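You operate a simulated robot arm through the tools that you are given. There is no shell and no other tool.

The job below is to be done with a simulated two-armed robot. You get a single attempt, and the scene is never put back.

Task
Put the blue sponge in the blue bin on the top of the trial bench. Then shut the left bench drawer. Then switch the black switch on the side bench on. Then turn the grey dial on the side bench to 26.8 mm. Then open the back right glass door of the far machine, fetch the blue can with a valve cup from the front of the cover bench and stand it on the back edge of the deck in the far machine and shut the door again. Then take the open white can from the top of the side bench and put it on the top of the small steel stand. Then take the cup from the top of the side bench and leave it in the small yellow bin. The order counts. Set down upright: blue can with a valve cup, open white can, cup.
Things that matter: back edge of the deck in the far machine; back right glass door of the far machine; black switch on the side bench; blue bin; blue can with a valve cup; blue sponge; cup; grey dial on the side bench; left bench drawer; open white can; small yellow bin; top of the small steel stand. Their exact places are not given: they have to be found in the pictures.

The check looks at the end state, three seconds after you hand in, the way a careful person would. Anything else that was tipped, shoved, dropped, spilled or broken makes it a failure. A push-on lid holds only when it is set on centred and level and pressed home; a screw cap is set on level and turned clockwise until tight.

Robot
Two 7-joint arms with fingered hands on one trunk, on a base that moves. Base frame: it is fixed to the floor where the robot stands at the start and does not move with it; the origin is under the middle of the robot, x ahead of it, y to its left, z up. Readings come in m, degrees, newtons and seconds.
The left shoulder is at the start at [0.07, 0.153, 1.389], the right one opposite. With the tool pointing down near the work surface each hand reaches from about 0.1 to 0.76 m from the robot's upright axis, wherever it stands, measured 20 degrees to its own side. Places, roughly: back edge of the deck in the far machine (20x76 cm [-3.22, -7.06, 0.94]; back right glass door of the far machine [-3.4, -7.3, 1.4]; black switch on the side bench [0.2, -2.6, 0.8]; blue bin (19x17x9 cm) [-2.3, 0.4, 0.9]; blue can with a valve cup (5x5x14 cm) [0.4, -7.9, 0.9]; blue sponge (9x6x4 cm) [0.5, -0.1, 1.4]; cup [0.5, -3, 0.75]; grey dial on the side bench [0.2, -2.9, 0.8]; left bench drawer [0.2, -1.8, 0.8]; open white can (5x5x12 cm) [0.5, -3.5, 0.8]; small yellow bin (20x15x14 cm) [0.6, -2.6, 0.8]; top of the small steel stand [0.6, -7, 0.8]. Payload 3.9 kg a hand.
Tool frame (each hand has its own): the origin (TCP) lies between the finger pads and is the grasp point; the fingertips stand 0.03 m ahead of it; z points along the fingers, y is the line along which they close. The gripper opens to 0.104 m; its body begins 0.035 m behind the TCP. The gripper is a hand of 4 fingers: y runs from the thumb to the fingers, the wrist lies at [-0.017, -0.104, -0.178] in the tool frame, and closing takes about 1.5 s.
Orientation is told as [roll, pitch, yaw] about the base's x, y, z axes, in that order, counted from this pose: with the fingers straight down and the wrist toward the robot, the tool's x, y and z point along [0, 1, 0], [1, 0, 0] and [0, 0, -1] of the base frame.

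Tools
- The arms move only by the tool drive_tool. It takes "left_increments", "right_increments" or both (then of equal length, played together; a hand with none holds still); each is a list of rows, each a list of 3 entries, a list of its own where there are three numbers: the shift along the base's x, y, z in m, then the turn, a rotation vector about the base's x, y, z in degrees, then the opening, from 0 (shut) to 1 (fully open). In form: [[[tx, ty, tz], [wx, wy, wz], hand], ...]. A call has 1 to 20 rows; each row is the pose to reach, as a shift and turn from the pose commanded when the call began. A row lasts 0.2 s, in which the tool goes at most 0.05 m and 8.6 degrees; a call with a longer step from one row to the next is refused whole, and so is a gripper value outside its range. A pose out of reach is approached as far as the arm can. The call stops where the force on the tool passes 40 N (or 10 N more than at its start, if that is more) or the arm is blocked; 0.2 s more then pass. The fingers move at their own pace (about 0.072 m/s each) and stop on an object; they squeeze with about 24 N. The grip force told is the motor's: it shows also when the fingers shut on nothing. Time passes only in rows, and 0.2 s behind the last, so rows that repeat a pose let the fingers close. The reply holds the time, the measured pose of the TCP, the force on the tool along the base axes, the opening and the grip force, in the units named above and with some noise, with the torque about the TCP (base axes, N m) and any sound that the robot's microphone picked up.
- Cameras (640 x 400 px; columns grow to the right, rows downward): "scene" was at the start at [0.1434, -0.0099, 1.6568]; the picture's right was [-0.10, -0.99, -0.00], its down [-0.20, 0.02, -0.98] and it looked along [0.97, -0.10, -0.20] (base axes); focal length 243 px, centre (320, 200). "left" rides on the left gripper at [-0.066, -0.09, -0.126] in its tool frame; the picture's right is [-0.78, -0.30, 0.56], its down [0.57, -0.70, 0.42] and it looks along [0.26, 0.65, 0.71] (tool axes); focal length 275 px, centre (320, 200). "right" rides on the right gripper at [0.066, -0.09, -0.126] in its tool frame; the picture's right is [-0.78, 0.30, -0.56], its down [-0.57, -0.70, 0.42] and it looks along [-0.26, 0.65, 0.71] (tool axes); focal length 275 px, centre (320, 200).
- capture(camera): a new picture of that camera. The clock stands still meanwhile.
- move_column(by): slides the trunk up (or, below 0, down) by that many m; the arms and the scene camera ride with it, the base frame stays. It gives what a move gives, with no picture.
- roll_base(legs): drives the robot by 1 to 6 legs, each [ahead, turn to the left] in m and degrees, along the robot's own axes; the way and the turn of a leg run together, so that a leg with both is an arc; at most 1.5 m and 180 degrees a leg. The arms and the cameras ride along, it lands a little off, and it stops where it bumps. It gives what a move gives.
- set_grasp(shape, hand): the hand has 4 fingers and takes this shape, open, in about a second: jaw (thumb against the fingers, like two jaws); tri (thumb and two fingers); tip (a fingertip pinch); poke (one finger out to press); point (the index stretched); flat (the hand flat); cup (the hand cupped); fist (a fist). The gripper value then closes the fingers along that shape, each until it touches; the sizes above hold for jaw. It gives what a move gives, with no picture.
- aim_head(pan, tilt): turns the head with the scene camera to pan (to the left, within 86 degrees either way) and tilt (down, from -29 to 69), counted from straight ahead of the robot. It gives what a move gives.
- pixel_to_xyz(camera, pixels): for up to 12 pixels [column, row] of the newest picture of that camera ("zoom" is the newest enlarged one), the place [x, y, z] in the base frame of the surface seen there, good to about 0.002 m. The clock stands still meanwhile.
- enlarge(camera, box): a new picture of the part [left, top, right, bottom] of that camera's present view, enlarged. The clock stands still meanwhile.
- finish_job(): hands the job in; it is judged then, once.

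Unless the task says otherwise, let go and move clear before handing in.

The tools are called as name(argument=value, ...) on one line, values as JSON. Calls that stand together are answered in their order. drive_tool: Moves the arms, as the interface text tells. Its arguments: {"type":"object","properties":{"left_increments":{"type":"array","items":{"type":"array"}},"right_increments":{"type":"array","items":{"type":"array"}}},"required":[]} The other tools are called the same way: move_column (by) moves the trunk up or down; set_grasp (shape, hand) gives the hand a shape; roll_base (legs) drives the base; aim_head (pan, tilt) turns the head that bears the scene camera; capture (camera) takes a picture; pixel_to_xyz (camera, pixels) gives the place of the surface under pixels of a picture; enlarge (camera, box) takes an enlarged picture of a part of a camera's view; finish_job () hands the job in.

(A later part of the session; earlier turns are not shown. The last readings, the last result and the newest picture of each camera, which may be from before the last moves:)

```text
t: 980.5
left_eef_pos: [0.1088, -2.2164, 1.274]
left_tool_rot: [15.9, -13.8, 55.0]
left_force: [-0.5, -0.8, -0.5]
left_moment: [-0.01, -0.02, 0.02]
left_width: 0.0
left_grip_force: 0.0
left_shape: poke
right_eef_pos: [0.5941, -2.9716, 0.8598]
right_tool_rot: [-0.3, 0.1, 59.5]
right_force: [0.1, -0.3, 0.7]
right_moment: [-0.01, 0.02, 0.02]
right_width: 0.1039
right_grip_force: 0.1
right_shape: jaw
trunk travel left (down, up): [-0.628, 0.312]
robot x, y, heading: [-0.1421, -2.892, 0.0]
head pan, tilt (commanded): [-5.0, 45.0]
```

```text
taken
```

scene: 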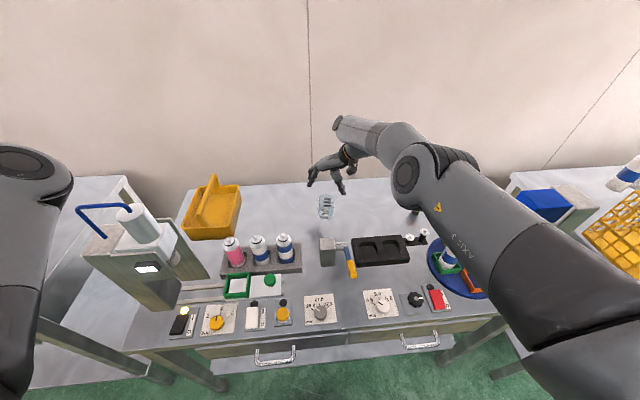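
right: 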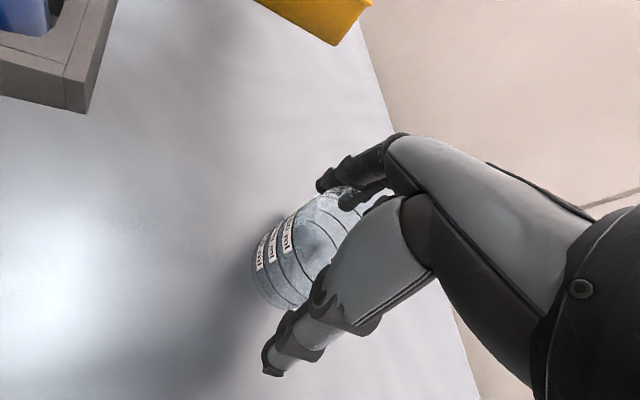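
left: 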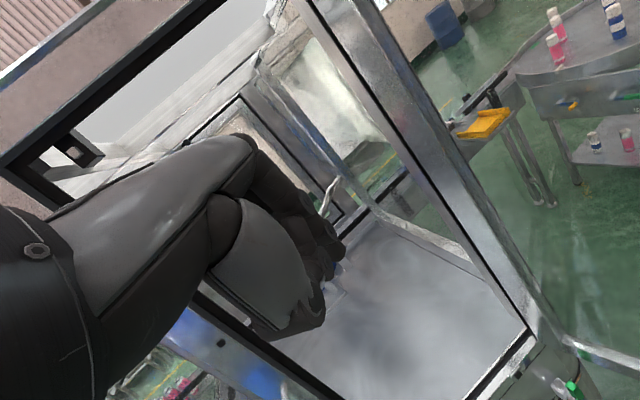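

Before closing, I want to be sure how the cup can go in beside the bin's handle bar. I'll take a fresh enlarged view of the bin and measure the bar and rim edges.

enlarge(camera="scene", box=[165, 140, 255, 230])

```text
4.44 times, centred on (210, 185) of scene
```

zoom: 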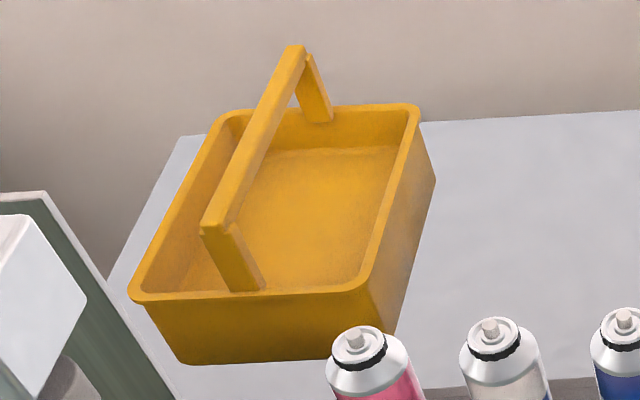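

pixel_to_xyz(camera="zoom", pixels=[[220, 205], [240, 205], [262, 110], [280, 110], [205, 228], [228, 228], [368, 280], [380, 285], [410, 120], [418, 120], [215, 260], [262, 285]])

pixel_to_xyz(camera="zoom", pixels=[[390, 190], [398, 190], [383, 190], [165, 240], [172, 240], [160, 235], [240, 290], [300, 285], [300, 298], [330, 120], [350, 110], [310, 200]])

```text
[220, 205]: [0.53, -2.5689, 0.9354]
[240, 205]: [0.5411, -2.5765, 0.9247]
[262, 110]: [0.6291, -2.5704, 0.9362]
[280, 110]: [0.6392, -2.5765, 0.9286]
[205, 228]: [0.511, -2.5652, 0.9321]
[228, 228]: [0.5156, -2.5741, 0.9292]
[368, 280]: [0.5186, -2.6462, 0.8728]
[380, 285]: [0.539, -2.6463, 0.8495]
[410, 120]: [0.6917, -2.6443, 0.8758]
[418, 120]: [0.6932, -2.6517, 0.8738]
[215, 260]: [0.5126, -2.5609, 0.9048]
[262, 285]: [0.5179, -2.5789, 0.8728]
```

```text
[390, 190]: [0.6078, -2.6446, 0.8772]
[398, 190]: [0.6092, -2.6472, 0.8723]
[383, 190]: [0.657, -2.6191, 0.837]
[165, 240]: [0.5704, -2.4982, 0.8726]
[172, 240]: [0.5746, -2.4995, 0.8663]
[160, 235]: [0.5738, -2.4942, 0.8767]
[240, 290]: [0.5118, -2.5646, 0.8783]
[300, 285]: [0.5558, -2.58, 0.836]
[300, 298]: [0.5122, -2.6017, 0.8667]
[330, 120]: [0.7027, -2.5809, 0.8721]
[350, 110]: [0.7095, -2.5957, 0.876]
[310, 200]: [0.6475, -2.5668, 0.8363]
```

The gap beside the bar is about 6.1 cm against the cup's 6.3 cm, so the cup must go in slightly tilted, held by its rim with a slim grip. I'll raise the hand, change to the tripod shape and turn it to yaw 0.

move_column(by=0.12)

set_grasp(hand="right", shape="tri")

drive_tool(right_increments=[[[0, 0, 0], [0, 0, -7.5], 1], [[0, 0, 0], [0, 0, -15], 1], [[0, 0, 0], [0, 0, -22.5], 1], [[0, 0, 0], [0, 0, -30], 1], [[0, 0, 0], [0, 0, -37.5], 1], [[0, 0, 0], [0, 0, -45], 1], [[0, 0, 0], [0, 0, -52.5], 1], [[0, 0, 0], [0, 0, -60], 1], [[0, 0, 0], [0, 0, -60], 1]])

capture(camera="right")

capture(camera="scene")

```text
t: 982.0
left_eef_pos: [0.1094, -2.2168, 1.3941]
left_tool_rot: [15.9, -13.8, 55.0]
left_force: [0.8, 1.0, 0.1]
left_moment: [0.01, 0.01, 0.01]
left_width: 0.0
left_grip_force: 0.1
left_shape: poke
right_eef_pos: [0.5936, -2.9718, 0.9791]
right_tool_rot: [-0.2, 0.2, 59.5]
right_force: [0.3, 0.3, -0.4]
right_moment: [-0.01, 0.02, -0.01]
right_width: 0.1034
right_grip_force: 0.0
right_shape: jaw
trunk travel left (down, up): [-0.748, 0.192]
robot x, y, heading: [-0.1396, -2.8893, 0.0]
head pan, tilt (commanded): [-5.0, 45.0]
```

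```text
t: 982.9
left_eef_pos: [0.1095, -2.2176, 1.3924]
left_tool_rot: [15.9, -13.8, 55.0]
left_force: [-0.4, -0.7, -0.5]
left_moment: [-0.05, 0.01, -0.01]
left_width: 0.0
left_grip_force: 0.0
left_shape: poke
right_eef_pos: [0.5938, -2.9717, 0.9806]
right_tool_rot: [-0.2, 0.1, 59.5]
right_force: [0.1, 0.4, 0.4]
right_moment: [-0.01, -0.02, 0.0]
right_width: 0.1038
right_grip_force: 0.1
right_shape: tri
trunk travel left (down, up): [-0.748, 0.192]
robot x, y, heading: [-0.1436, -2.8894, 0.1]
head pan, tilt (commanded): [-5.0, 45.0]
```

```text
t: 984.9
left_eef_pos: [0.1092, -2.2161, 1.3927]
left_tool_rot: [15.8, -13.7, 55.0]
left_force: [0.2, 0.1, -0.7]
left_moment: [-0.02, 0.01, -0.02]
left_width: 0.0
left_grip_force: 0.1
left_shape: poke
right_eef_pos: [0.5923, -2.9731, 0.9801]
right_tool_rot: [-0.2, 0.2, -0.7]
right_force: [-1.2, -0.4, -0.2]
right_moment: [-0.07, 0.01, 0.03]
right_width: 0.1038
right_grip_force: 0.1
right_shape: tri
right hand out of reach, approached as far as the arm can: row 3, 4, 5, 6, 7
trunk travel left (down, up): [-0.748, 0.192]
robot x, y, heading: [-0.1408, -2.8878, 0.0]
head pan, tilt (commanded): [-5.0, 45.0]
```

```text
taken
```

right: 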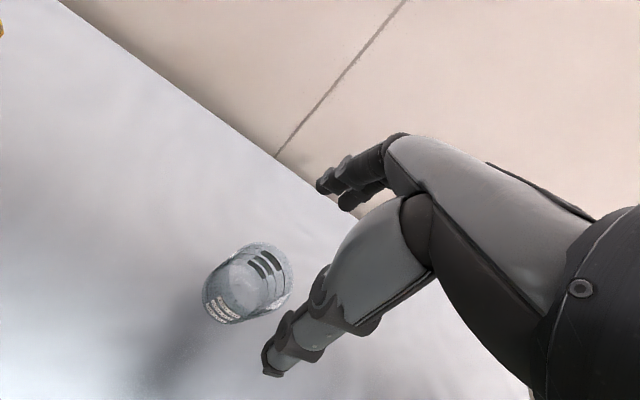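

```text
taken
```

scene: 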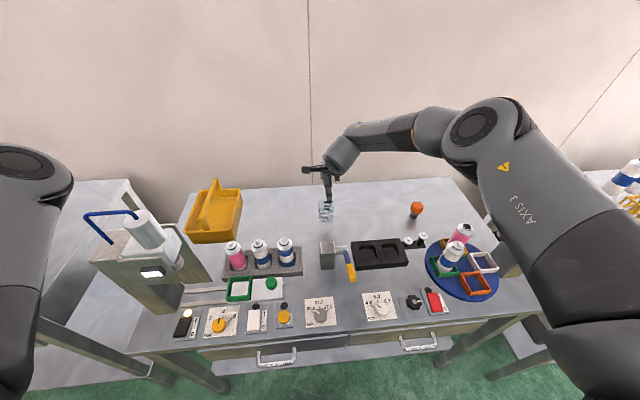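

The hand is at yaw −0.7 above the cup. I'll look closely at the tripod shape.

enlarge(camera="scene", box=[290, 120, 390, 230])

enlarge(camera="right", box=[190, 130, 440, 390])

```text
3.64 times, centred on (340, 175) of scene
```

zoom: 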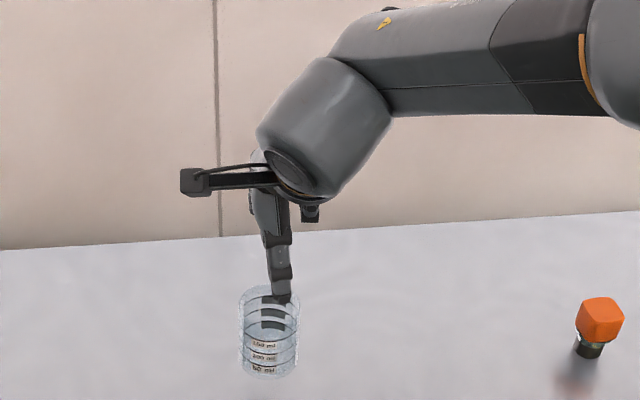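

```text
1.54 times, centred on (315, 260) of right
```

zoom: 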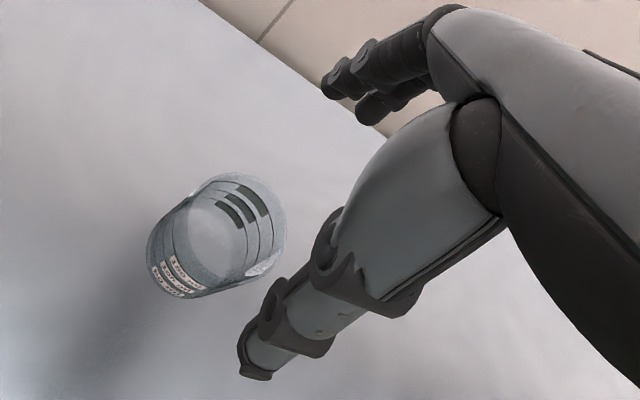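

The two fingers are side by side with the thumb opposite, and the camera bracket points left, well above. I'll lower to z≈0.878 and grip the cup's rim.

drive_tool(right_increments=[[[0.0015, 0.001, 0], [0, 0, 0], 1], [[0.0015, 0.001, 0], [0, 0, 0], 0.9]])

move_column(by=-0.102)

capture(camera="right")

enlarge(camera="scene", box=[290, 120, 390, 230])

```text
t: 985.5
left_eef_pos: [0.1096, -2.2158, 1.393]
left_tool_rot: [15.8, -13.8, 55.0]
left_force: [-0.6, -0.6, 0.2]
left_moment: [0.04, 0.0, 0.02]
left_width: 0.0001
left_grip_force: 0.0
left_shape: poke
right_eef_pos: [0.5956, -2.9706, 0.9791]
right_tool_rot: [-0.2, 0.0, -0.5]
right_force: [1.2, -1.0, -0.4]
right_moment: [-0.02, 0.0, 0.02]
right_width: 0.0939
right_grip_force: 0.1
right_shape: tri
trunk travel left (down, up): [-0.748, 0.192]
robot x, y, heading: [-0.1435, -2.8886, 0.0]
head pan, tilt (commanded): [-5.0, 45.0]
```

```text
t: 986.8
left_eef_pos: [0.1093, -2.2172, 1.2917]
left_tool_rot: [15.8, -13.8, 55.0]
left_force: [1.2, -0.1, -0.7]
left_moment: [0.03, -0.01, 0.03]
left_width: 0.0002
left_grip_force: 0.0
left_shape: poke
right_eef_pos: [0.5941, -2.9723, 0.8789]
right_tool_rot: [-0.3, 0.1, -0.6]
right_force: [0.1, 0.7, 0.1]
right_moment: [0.01, 0.0, -0.02]
right_width: 0.0939
right_grip_force: 0.1
right_shape: tri
trunk travel left (down, up): [-0.646, 0.294]
robot x, y, heading: [-0.141, -2.8847, 0.1]
head pan, tilt (commanded): [-5.0, 45.0]
```

```text
taken
```

right: 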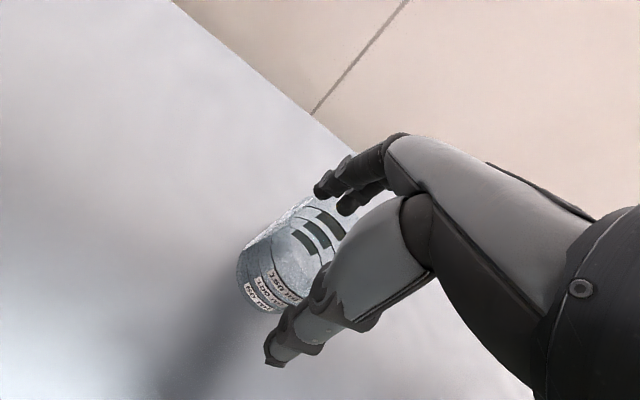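

```text
3.64 times, centred on (340, 175) of scene
```

zoom: 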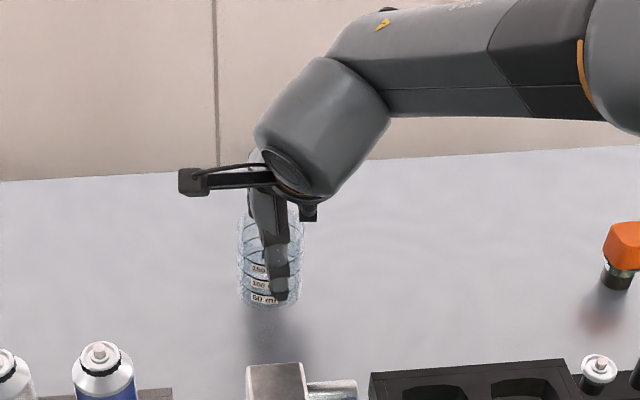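

The cup's rim is between the fingers and thumb. Closing.

drive_tool(right_increments=[[[0, 0, 0], [0, 0, 0], 0.7], [[0, 0, 0], [0, 0, 0], 0.5], [[0, 0, 0], [0, 0, 0], 0], [[0, 0, 0], [0, 0, 0], 0], [[0, 0, 0], [0, 0, 0], 0], [[0, 0, 0], [0, 0, 0], 0], [[0, 0, 0], [0, 0, 0], 0]])

capture(camera="right")

enlarge(camera="scene", box=[290, 120, 390, 230])

```text
t: 988.4
left_eef_pos: [0.1093, -2.218, 1.2906]
left_tool_rot: [15.9, -13.7, 55.0]
left_force: [1.6, 0.0, 0.4]
left_moment: [0.02, -0.04, 0.03]
left_width: 0.0
left_grip_force: 0.1
left_shape: poke
right_eef_pos: [0.5944, -2.9734, 0.8785]
right_tool_rot: [-0.1, 0.1, -0.5]
right_force: [0.1, 0.1, -0.2]
right_moment: [-0.02, -0.05, 0.02]
right_width: 0.0536
right_grip_force: 23.9
right_shape: tri
trunk travel left (down, up): [-0.646, 0.294]
robot x, y, heading: [-0.1404, -2.8876, 0.1]
head pan, tilt (commanded): [-5.0, 45.0]
```

```text
taken
```

right: 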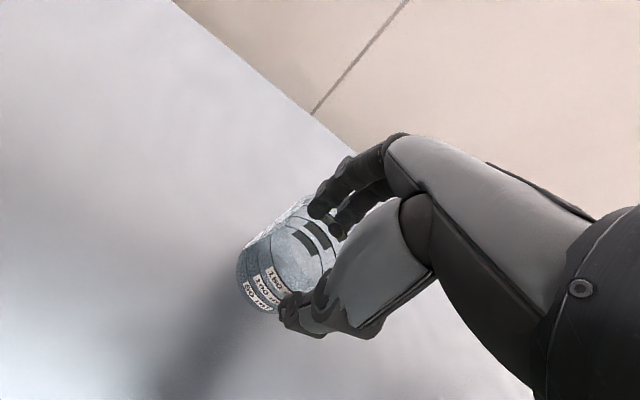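

```text
3.64 times, centred on (340, 175) of scene
```

zoom: 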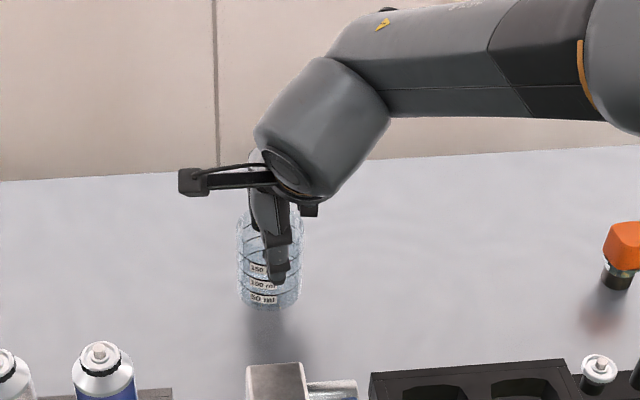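

The cup is held. I'll lift it and shift the base about 14 cm to the left by a back-and-forth move that keeps the hand right of the press stand.

move_column(by=0.26)

capture(camera="right")

roll_base(legs=[[0, -20], [-0.41, 0], [0, 20], [0.385, 0]])

capture(camera="scene")

capture(camera="right")

```text
t: 991.1
left_eef_pos: [0.1101, -2.2165, 1.5518]
left_tool_rot: [15.9, -13.8, 55.0]
left_force: [0.3, 0.3, 0.4]
left_moment: [-0.04, -0.01, -0.02]
left_width: 0.0
left_grip_force: 0.0
left_shape: poke
right_eef_pos: [0.5949, -2.9724, 1.1368]
right_tool_rot: [-0.1, 0.1, -0.5]
right_force: [1.1, -0.4, 0.7]
right_moment: [-0.04, 0.01, 0.02]
right_width: 0.0539
right_grip_force: 24.4
right_shape: tri
trunk travel left (down, up): [-0.906, 0.034]
robot x, y, heading: [-0.1402, -2.8939, 0.0]
head pan, tilt (commanded): [-5.0, 45.0]
```

```text
taken
```

right: 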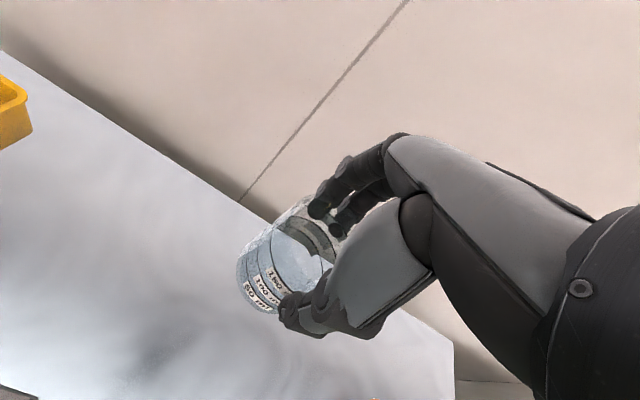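

```text
t: 997.8
left_eef_pos: [0.123, -2.0825, 1.552]
left_tool_rot: [15.6, -13.8, 54.9]
left_force: [-0.5, -0.3, -0.7]
left_moment: [-0.03, -0.02, 0.0]
left_width: 0.0
left_grip_force: 0.0
left_shape: poke
right_eef_pos: [0.6078, -2.8388, 1.1388]
right_tool_rot: [-0.3, 0.1, -0.6]
right_force: [-1.4, 0.1, 0.4]
right_moment: [0.0, 0.01, -0.01]
right_width: 0.0529
right_grip_force: 24.2
right_shape: tri
trunk travel left (down, up): [-0.906, 0.034]
robot x, y, heading: [-0.1247, -2.7512, -0.2]
head pan, tilt (commanded): [-5.0, 45.0]
```

```text
taken
```

scene: 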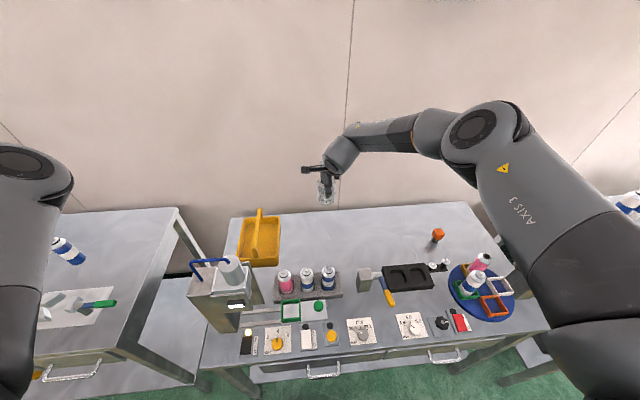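

```text
taken
```

right: 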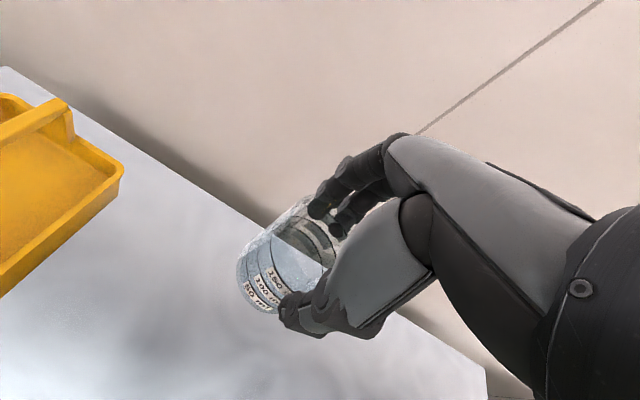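

The cup hangs to the right of the bin, and the hand camera sees the bin and its bar well. I'll measure rim and bar again from here.

enlarge(camera="right", box=[0, 80, 140, 300])

enlarge(camera="scene", box=[220, 190, 310, 280])

```text
1.82 times, centred on (70, 190) of right
```

zoom: 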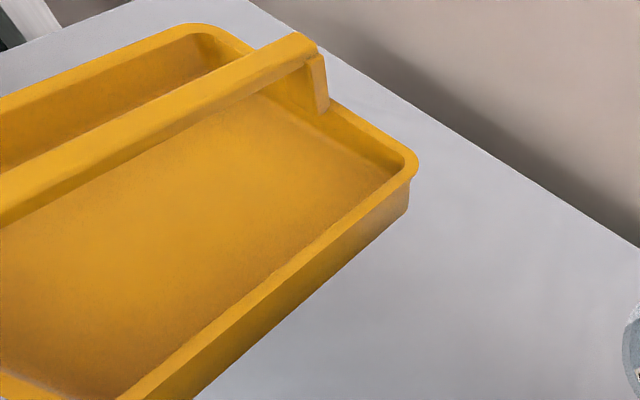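

```text
4.44 times, centred on (265, 235) of scene
```

zoom: 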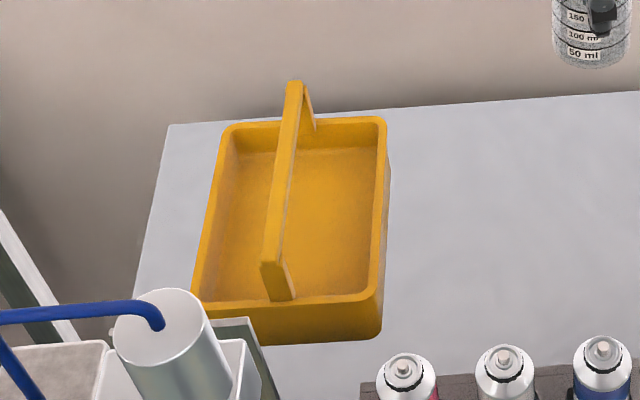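

pixel_to_xyz(camera="zoom", pixels=[[369, 220], [374, 220], [379, 220], [384, 220], [286, 220], [281, 220], [270, 220], [272, 150], [296, 150], [205, 220], [210, 220], [360, 280]])

pixel_to_xyz(camera="zoom", pixels=[[330, 220], [310, 250], [350, 200], [240, 220], [365, 200], [377, 160], [382, 160], [371, 260], [376, 260], [300, 100], [280, 290], [320, 292]])

```text
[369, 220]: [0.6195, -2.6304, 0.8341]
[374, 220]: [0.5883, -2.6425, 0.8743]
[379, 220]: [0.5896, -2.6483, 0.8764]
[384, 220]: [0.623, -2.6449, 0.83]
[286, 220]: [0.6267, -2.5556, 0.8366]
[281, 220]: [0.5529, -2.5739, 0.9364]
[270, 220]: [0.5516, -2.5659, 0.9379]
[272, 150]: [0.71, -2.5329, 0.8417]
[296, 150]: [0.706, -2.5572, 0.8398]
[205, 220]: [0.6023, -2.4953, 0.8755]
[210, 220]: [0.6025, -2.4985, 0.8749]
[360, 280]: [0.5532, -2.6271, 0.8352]
```

```text
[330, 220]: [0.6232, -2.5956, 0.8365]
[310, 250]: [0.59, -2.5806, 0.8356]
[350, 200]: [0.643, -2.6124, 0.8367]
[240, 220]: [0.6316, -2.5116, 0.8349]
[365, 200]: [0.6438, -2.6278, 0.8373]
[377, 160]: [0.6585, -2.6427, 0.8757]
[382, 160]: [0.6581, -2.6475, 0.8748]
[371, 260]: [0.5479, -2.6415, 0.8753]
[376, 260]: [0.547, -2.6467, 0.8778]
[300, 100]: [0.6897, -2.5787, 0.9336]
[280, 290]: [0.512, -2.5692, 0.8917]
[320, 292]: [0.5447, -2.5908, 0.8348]
```

Right gap: bar face y≈−2.577 to inner rim y≈−2.641, about 6.4 cm, so a 15° tilt gives good tolerance. I'll turn the base 12° left to bring the cup near the bin.

roll_base(legs=[[0, 12]])

capture(camera="right")

```text
t: 999.0
left_eef_pos: [-0.014, -2.0484, 1.5533]
left_tool_rot: [16.0, -13.9, 66.8]
left_force: [0.3, -0.7, 0.9]
left_moment: [0.0, -0.02, 0.04]
left_width: 0.0003
left_grip_force: 0.1
left_shape: poke
right_eef_pos: [0.6139, -2.6884, 1.1361]
right_tool_rot: [0.0, 0.2, 11.2]
right_force: [0.0, 0.0, -0.2]
right_moment: [-0.01, 0.01, -0.02]
right_width: 0.053
right_grip_force: 23.8
right_shape: tri
trunk travel left (down, up): [-0.906, 0.034]
robot x, y, heading: [-0.1259, -2.7508, 11.9]
head pan, tilt (commanded): [-5.0, 45.0]
```

```text
taken
```

right: 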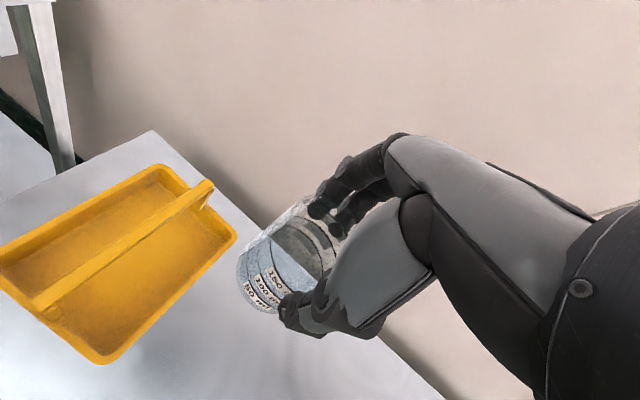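

A good view from above. One more careful measurement of bar and rims.

enlarge(camera="right", box=[0, 150, 250, 370])

pixel_to_xyz(camera="zoom", pixels=[[300, 185], [315, 200], [200, 270], [215, 283], [480, 260], [495, 268], [440, 305], [455, 312], [350, 250], [400, 270], [150, 140], [160, 130]])

```text
1.82 times, centred on (125, 260) of right
```

zoom: 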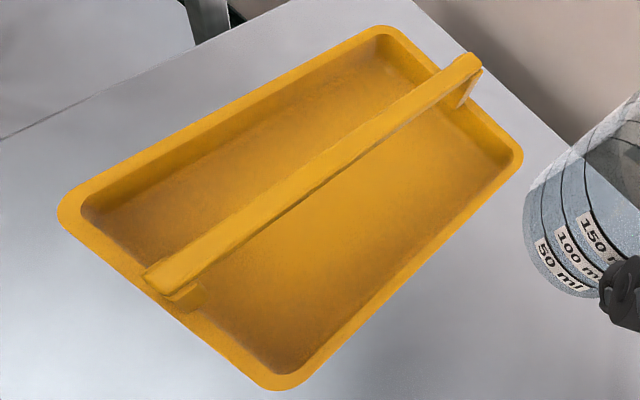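

```text
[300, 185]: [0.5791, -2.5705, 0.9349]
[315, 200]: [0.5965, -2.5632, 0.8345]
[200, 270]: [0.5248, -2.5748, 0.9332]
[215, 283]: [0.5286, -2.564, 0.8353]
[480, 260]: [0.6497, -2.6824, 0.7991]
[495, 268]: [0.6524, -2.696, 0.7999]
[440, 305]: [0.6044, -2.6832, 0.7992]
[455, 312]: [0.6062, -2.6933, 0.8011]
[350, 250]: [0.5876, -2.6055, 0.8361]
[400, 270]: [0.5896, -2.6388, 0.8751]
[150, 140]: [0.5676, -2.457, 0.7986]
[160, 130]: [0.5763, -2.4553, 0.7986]
```

pixel_to_xyz(camera="zoom", pixels=[[385, 254], [389, 258], [393, 262], [397, 266], [403, 272], [409, 278], [413, 282], [289, 175], [294, 181], [304, 191], [308, 195], [312, 199]])

```text
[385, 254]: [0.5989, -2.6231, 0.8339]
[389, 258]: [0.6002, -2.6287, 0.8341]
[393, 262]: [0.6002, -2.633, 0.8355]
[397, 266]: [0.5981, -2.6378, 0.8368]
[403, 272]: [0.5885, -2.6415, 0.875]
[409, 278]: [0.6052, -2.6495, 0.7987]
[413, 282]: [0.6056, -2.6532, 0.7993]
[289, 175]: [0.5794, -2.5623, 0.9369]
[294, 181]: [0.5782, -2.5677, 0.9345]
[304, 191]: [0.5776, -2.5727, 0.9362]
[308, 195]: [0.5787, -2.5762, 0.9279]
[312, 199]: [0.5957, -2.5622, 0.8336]
```

Inner rim at y≈−2.639, bar face −2.577. Now I tilt the cup 15° (top to the right), square the yaw and bring it over the right half of the bin, still above the bar.

drive_tool(right_increments=[[[-0.001, 0.012, 0], [3, 0.3, -2.2], 0], [[-0.003, 0.025, 0], [6, 0.6, -4.5], 0], [[-0.004, 0.038, 0], [9, 0.9, -6.7], 0], [[-0.006, 0.051, 0], [12, 1.2, -9], 0], [[-0.007, 0.065, 0], [15, 1.5, -11.2], 0], [[-0.007, 0.065, -0.02], [15, 1.5, -11.2], 0], [[-0.007, 0.065, -0.04], [15, 1.5, -11.2], 0], [[-0.007, 0.065, -0.04], [15, 1.5, -11.2], 0]])

capture(camera="right")

capture(camera="scene")

enlarge(camera="scene", box=[190, 130, 310, 260])

```text
t: 1000.8
left_eef_pos: [-0.0173, -2.0445, 1.5521]
left_tool_rot: [15.9, -13.8, 66.7]
left_force: [1.2, -1.2, 0.6]
left_moment: [0.05, 0.0, 0.03]
left_width: 0.0001
left_grip_force: 0.1
left_shape: poke
right_eef_pos: [0.6045, -2.6188, 1.0961]
right_tool_rot: [14.9, 0.1, 0.0]
right_force: [-0.3, -0.7, -0.4]
right_moment: [-0.01, 0.0, 0.03]
right_width: 0.0533
right_grip_force: 23.9
right_shape: tri
trunk travel left (down, up): [-0.906, 0.034]
robot x, y, heading: [-0.1257, -2.7513, 11.8]
head pan, tilt (commanded): [-5.0, 45.0]
```

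```text
taken
```

right: 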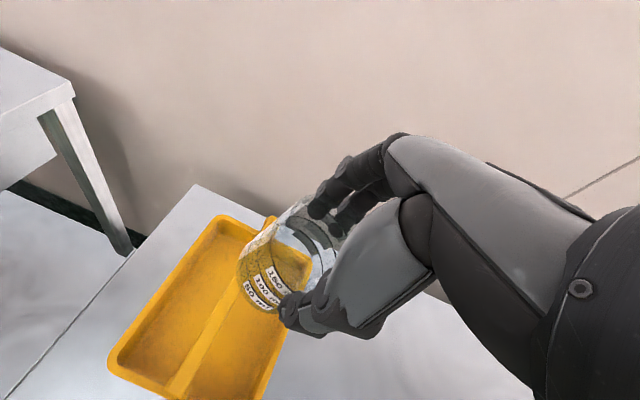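

```text
taken
```

scene: 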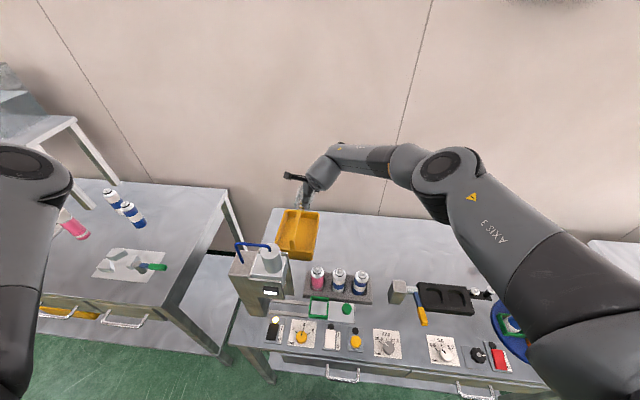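

```text
3.08 times, centred on (250, 195) of scene
```

zoom: 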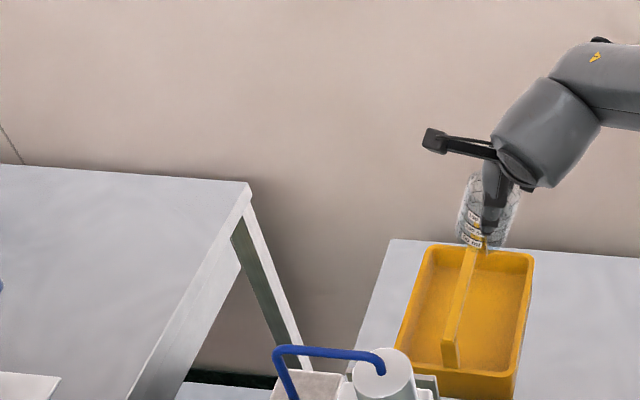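

The cup is tilted and above the bin's right half. I'll verify its exact position from its labels.

enlarge(camera="right", box=[220, 180, 360, 330])

enlarge(camera="scene", box=[270, 165, 340, 235])

```text
2.67 times, centred on (290, 255) of right
```

zoom: 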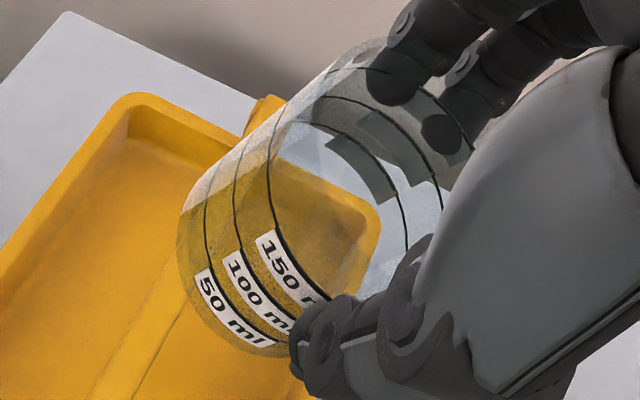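

```text
5.71 times, centred on (305, 200) of scene
```

zoom: 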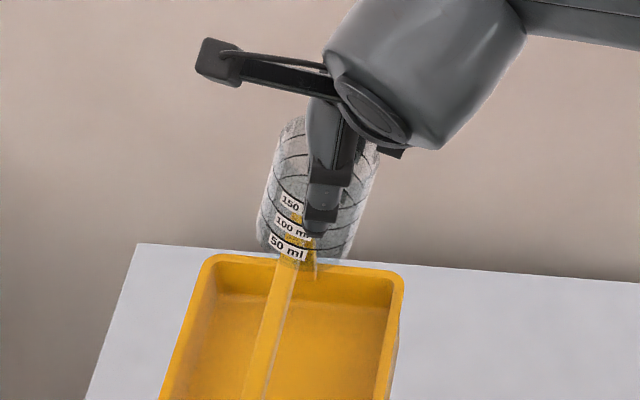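

pixel_to_xyz(camera="zoom", pixels=[[283, 202], [295, 206], [283, 224], [298, 230], [275, 243], [288, 247], [300, 251], [265, 340], [290, 300], [262, 200], [345, 250], [310, 270]])

```text
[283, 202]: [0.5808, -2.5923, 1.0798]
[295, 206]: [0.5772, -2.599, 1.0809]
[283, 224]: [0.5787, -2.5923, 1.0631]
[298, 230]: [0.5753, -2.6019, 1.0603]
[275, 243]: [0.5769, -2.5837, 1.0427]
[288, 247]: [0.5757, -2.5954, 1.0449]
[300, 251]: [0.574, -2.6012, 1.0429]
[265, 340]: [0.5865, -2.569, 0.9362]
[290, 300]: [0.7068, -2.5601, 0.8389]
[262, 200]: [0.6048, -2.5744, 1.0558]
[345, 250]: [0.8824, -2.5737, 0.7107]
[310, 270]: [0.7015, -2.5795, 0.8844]
```

Measured cup position agrees with the reckoning: bottom centre (0.606, −2.5986, 1.020). I'll shift 12 mm right so it clears the bar while passing it, and lower with the trunk to just above bar level.

drive_tool(right_increments=[[[0.001, -0.006, 0], [0, 0, 0], 0], [[0.001, -0.0125, 0], [0, 0, 0], 0], [[0.001, -0.0125, 0], [0, 0, 0], 0]])

move_column(by=-0.07)

enlarge(camera="scene", box=[260, 140, 350, 240])

capture(camera="right")

```text
t: 1001.6
left_eef_pos: [-0.0179, -2.0451, 1.5528]
left_tool_rot: [15.9, -13.8, 66.8]
left_force: [0.6, 0.2, -0.6]
left_moment: [0.0, -0.01, 0.0]
left_width: 0.0001
left_grip_force: 0.0
left_shape: poke
right_eef_pos: [0.6052, -2.6328, 1.0962]
right_tool_rot: [14.9, 0.0, 0.0]
right_force: [-0.3, -0.1, -0.3]
right_moment: [0.01, -0.01, -0.04]
right_width: 0.053
right_grip_force: 23.8
right_shape: tri
trunk travel left (down, up): [-0.906, 0.034]
robot x, y, heading: [-0.1251, -2.755, 11.5]
head pan, tilt (commanded): [-5.0, 45.0]
```

```text
t: 1002.6
left_eef_pos: [-0.0176, -2.0451, 1.482]
left_tool_rot: [16.0, -13.8, 66.9]
left_force: [0.5, 0.0, -0.3]
left_moment: [-0.02, 0.02, 0.01]
left_width: 0.0
left_grip_force: 0.0
left_shape: poke
right_eef_pos: [0.6058, -2.6328, 1.0273]
right_tool_rot: [14.9, 0.2, -0.1]
right_force: [-0.3, 0.0, 0.1]
right_moment: [0.01, 0.03, -0.01]
right_width: 0.0532
right_grip_force: 23.7
right_shape: tri
trunk travel left (down, up): [-0.836, 0.104]
robot x, y, heading: [-0.1269, -2.7566, 11.8]
head pan, tilt (commanded): [-5.0, 45.0]
```

```text
4.00 times, centred on (305, 190) of scene
```

zoom: 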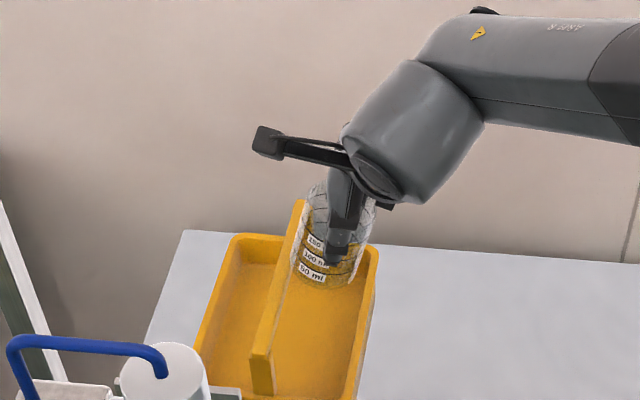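

```text
taken
```

right: 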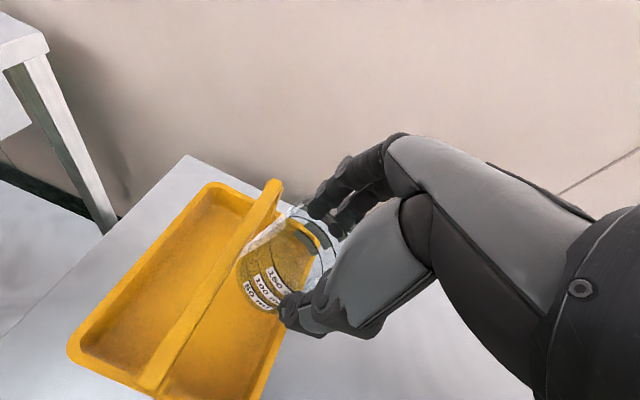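

The cup's bottom centre is at about (0.606, −2.6126, 0.951), right of the bar. I'll lower past the bar level.

move_column(by=-0.045)

enlarge(camera="scene", box=[265, 130, 345, 220])

enlarge(camera="right", box=[150, 150, 370, 340])

```text
t: 1003.5
left_eef_pos: [-0.0175, -2.0451, 1.4367]
left_tool_rot: [15.9, -13.8, 67.0]
left_force: [0.1, 0.5, 0.0]
left_moment: [-0.01, -0.01, -0.03]
left_width: 0.0001
left_grip_force: 0.0
left_shape: poke
right_eef_pos: [0.6063, -2.6331, 0.9809]
right_tool_rot: [15.0, 0.1, 0.0]
right_force: [0.1, -0.9, -0.9]
right_moment: [0.01, -0.01, 0.01]
right_width: 0.0534
right_grip_force: 23.9
right_shape: tri
trunk travel left (down, up): [-0.791, 0.149]
robot x, y, heading: [-0.125, -2.7552, 11.6]
head pan, tilt (commanded): [-5.0, 45.0]
```

```text
4.44 times, centred on (305, 175) of scene
```

zoom: 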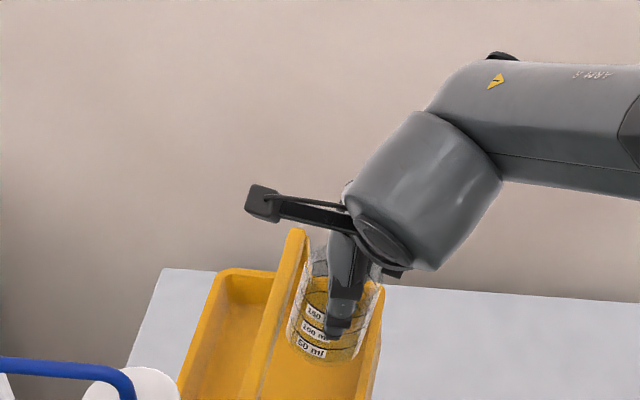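

```text
2.11 times, centred on (260, 245) of right
```

zoom: 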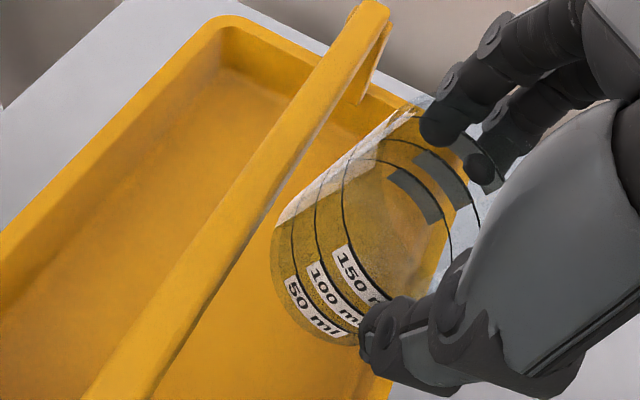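

No contact. Now I follow the planned path with the arm: down and slightly left into the bin.

drive_tool(right_increments=[[[0, 0.004, -0.01], [0, 0, 0], 0], [[0, 0.0085, -0.021], [0, 0, 0], 0], [[0, 0.009, -0.03], [0, 0, 0], 0], [[0, 0.0095, -0.038], [0, 0, 0], 0], [[0, 0.0095, -0.038], [0, 0, 0], 0]])

enlarge(camera="scene", box=[265, 130, 345, 220])

enlarge(camera="right", box=[150, 150, 370, 340])

```text
t: 1004.7
left_eef_pos: [-0.0177, -2.045, 1.4371]
left_tool_rot: [15.9, -13.7, 66.8]
left_force: [0.3, 0.0, 0.4]
left_moment: [-0.01, 0.0, 0.0]
left_width: 0.0001
left_grip_force: 0.1
left_shape: poke
right_eef_pos: [0.606, -2.6228, 0.9436]
right_tool_rot: [14.9, 0.1, 0.0]
right_force: [1.0, -0.1, -0.7]
right_moment: [-0.01, -0.01, -0.03]
right_width: 0.0529
right_grip_force: 23.9
right_shape: tri
trunk travel left (down, up): [-0.791, 0.149]
robot x, y, heading: [-0.1257, -2.7515, 11.9]
head pan, tilt (commanded): [-5.0, 45.0]
```

```text
4.44 times, centred on (305, 175) of scene
```

zoom: 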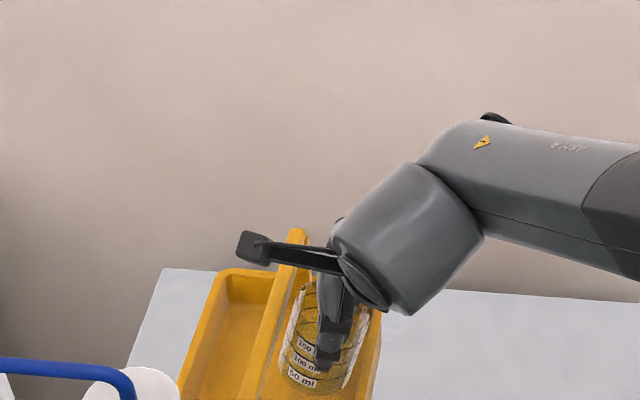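

```text
2.11 times, centred on (260, 245) of right
```

zoom: 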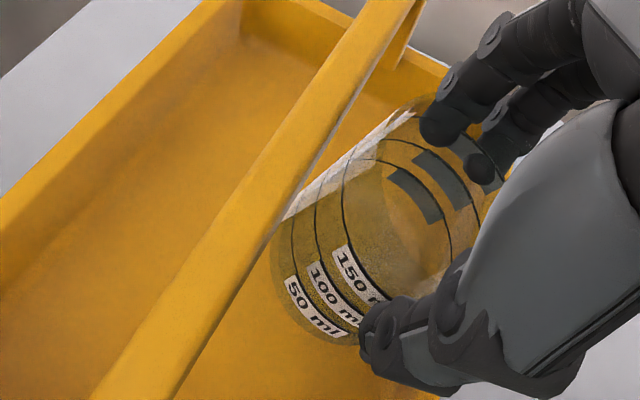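

Inside the rim with no contact. I'll lower the last 2 cm toward the bin floor.

drive_tool(right_increments=[[[0, 0.0005, -0.007], [0, 0, 0], 0], [[0, 0.001, -0.014], [0, 0, 0], 0], [[0, 0.0015, -0.02], [0, 0, 0], 0], [[0, 0.0015, -0.02], [0, 0, 0], 0]])

enlarge(camera="scene", box=[265, 130, 345, 220])

enlarge(camera="right", box=[150, 150, 370, 340])

```text
t: 1005.7
left_eef_pos: [-0.0172, -2.0449, 1.4367]
left_tool_rot: [15.9, -13.9, 66.8]
left_force: [0.5, -0.5, 0.6]
left_moment: [0.01, 0.0, 0.0]
left_width: 0.0001
left_grip_force: 0.1
left_shape: poke
right_eef_pos: [0.6057, -2.6216, 0.9234]
right_tool_rot: [15.0, 0.1, 0.0]
right_force: [0.7, 0.1, -0.1]
right_moment: [0.0, 0.01, -0.01]
right_width: 0.0531
right_grip_force: 23.5
right_shape: tri
trunk travel left (down, up): [-0.791, 0.149]
robot x, y, heading: [-0.129, -2.7527, 11.7]
head pan, tilt (commanded): [-5.0, 45.0]
```

```text
4.44 times, centred on (305, 175) of scene
```

zoom: 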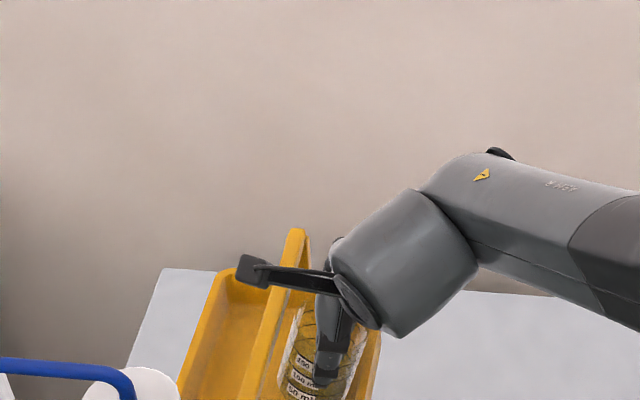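

```text
2.11 times, centred on (260, 245) of right
```

zoom: 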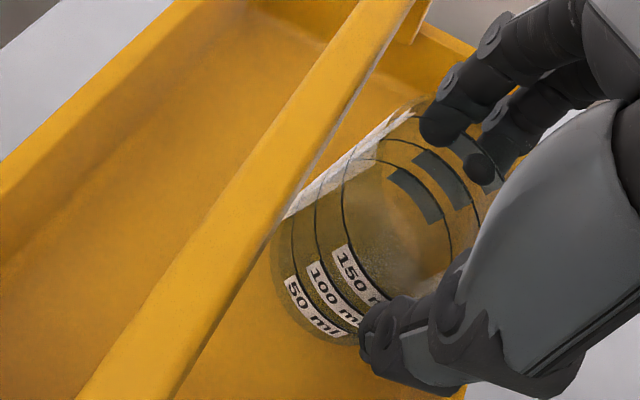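

The cup's lower edge is about 3 mm above the floor. I'll ease it a little right and down, then turn it nearly upright about that edge, watching the force.

drive_tool(right_increments=[[[0, -0.0018, -0.0012], [0, 0, 0], 0], [[0, -0.0035, -0.0025], [0, 0, 0], 0], [[0, -0.0035, -0.0025], [0, 0, 0], 0]])

enlarge(camera="right", box=[150, 150, 370, 340])

```text
t: 1006.5
left_eef_pos: [-0.0182, -2.0451, 1.4354]
left_tool_rot: [15.9, -13.9, 66.8]
left_force: [0.5, -0.4, 0.0]
left_moment: [-0.02, 0.01, 0.0]
left_width: 0.0002
left_grip_force: 0.0
left_shape: poke
right_eef_pos: [0.6061, -2.6249, 0.921]
right_tool_rot: [14.9, 0.1, 0.0]
right_force: [-0.8, 0.5, -0.1]
right_moment: [0.0, -0.02, 0.0]
right_width: 0.0532
right_grip_force: 23.8
right_shape: tri
trunk travel left (down, up): [-0.791, 0.149]
robot x, y, heading: [-0.1257, -2.7557, 11.6]
head pan, tilt (commanded): [-5.0, 45.0]
```

```text
2.11 times, centred on (260, 245) of right
```

zoom: 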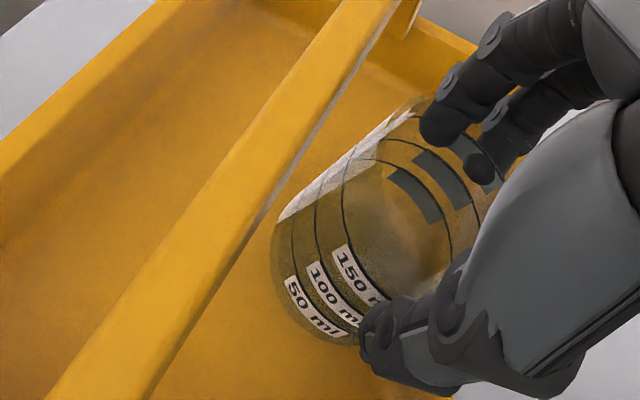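

No contact yet. Now turning it upright in small steps.

drive_tool(right_increments=[[[0, 0.0044, -0.0006], [-3, 0, 0], 0], [[0, 0.0087, -0.0015], [-6, 0, 0], 0], [[0, 0.0108, -0.002], [-7.5, 0, 0], 0], [[0, 0.013, -0.0026], [-9, 0, 0], 0], [[0, 0.013, -0.0026], [-9, 0, 0], 0]])

enlarge(camera="right", box=[150, 150, 370, 340])

enlarge(camera="scene", box=[265, 150, 345, 230])

```text
t: 1007.7
left_eef_pos: [-0.0181, -2.0451, 1.4362]
left_tool_rot: [15.9, -13.9, 66.8]
left_force: [-0.2, 0.1, 0.0]
left_moment: [0.02, -0.02, -0.03]
left_width: 0.0
left_grip_force: 0.1
left_shape: poke
right_eef_pos: [0.604, -2.613, 0.9186]
right_tool_rot: [5.8, 0.1, 0.0]
right_force: [0.6, 0.4, 0.2]
right_moment: [-0.02, -0.01, 0.03]
right_width: 0.053
right_grip_force: 24.3
right_shape: tri
trunk travel left (down, up): [-0.791, 0.149]
robot x, y, heading: [-0.1216, -2.7543, 11.7]
head pan, tilt (commanded): [-5.0, 45.0]
```

```text
2.11 times, centred on (260, 245) of right
```

zoom: 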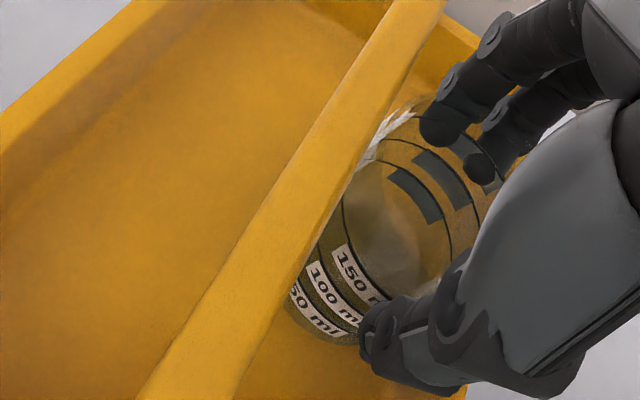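

```text
5.00 times, centred on (305, 190) of scene
```

zoom: 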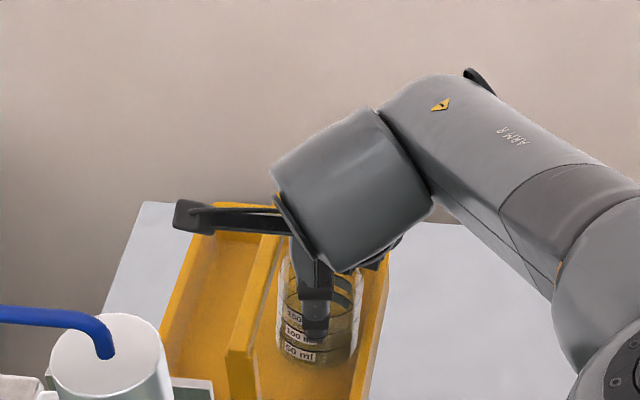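

All clear: tilt 5.8°, no contact. I'll finish turning it upright; its rim then sits just below the bar.

drive_tool(right_increments=[[[0, 0.0028, -0.0009], [-2, 0, 0], 0], [[0, 0.0056, -0.0019], [-4, 0, 0], 0], [[0, 0.0075, -0.0027], [-5.5, 0, 0], 0], [[0, 0.0075, -0.0033], [-5.5, 0, 0], 0]])

enlarge(camera="right", box=[150, 150, 370, 340])

enlarge(camera="scene", box=[265, 150, 345, 230])

```text
t: 1008.7
left_eef_pos: [-0.0184, -2.0451, 1.4358]
left_tool_rot: [15.9, -13.8, 66.9]
left_force: [0.4, -0.6, 0.4]
left_moment: [0.02, 0.0, 0.06]
left_width: 0.0
left_grip_force: 0.2
left_shape: poke
right_eef_pos: [0.5917, -2.6082, 0.9123]
right_tool_rot: [2.2, 0.2, 0.5]
right_force: [1.4, -0.7, 1.3]
right_moment: [0.01, -0.03, 0.03]
right_width: 0.0531
right_grip_force: 24.0
right_shape: tri
right hand out of reach, approached as far as the arm can: row 1, 2, 3, 4
trunk travel left (down, up): [-0.791, 0.149]
robot x, y, heading: [-0.1219, -2.7555, 11.8]
head pan, tilt (commanded): [-5.0, 45.0]
```

```text
2.11 times, centred on (260, 245) of right
```

zoom: 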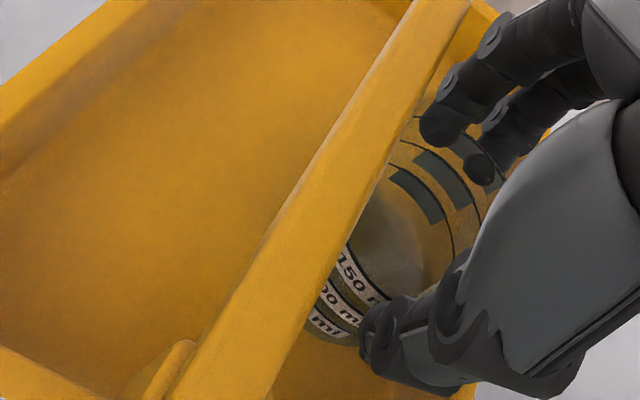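

```text
5.00 times, centred on (305, 190) of scene
```

zoom: 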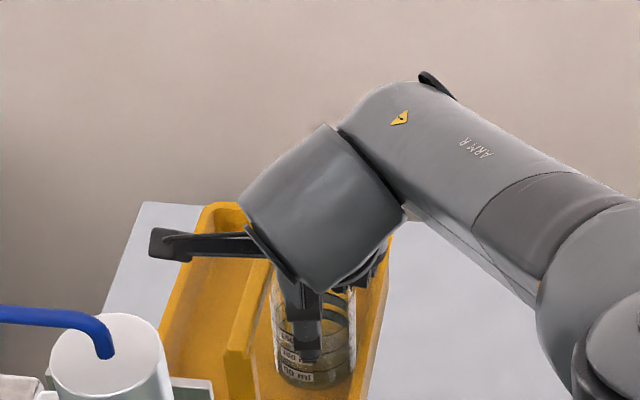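

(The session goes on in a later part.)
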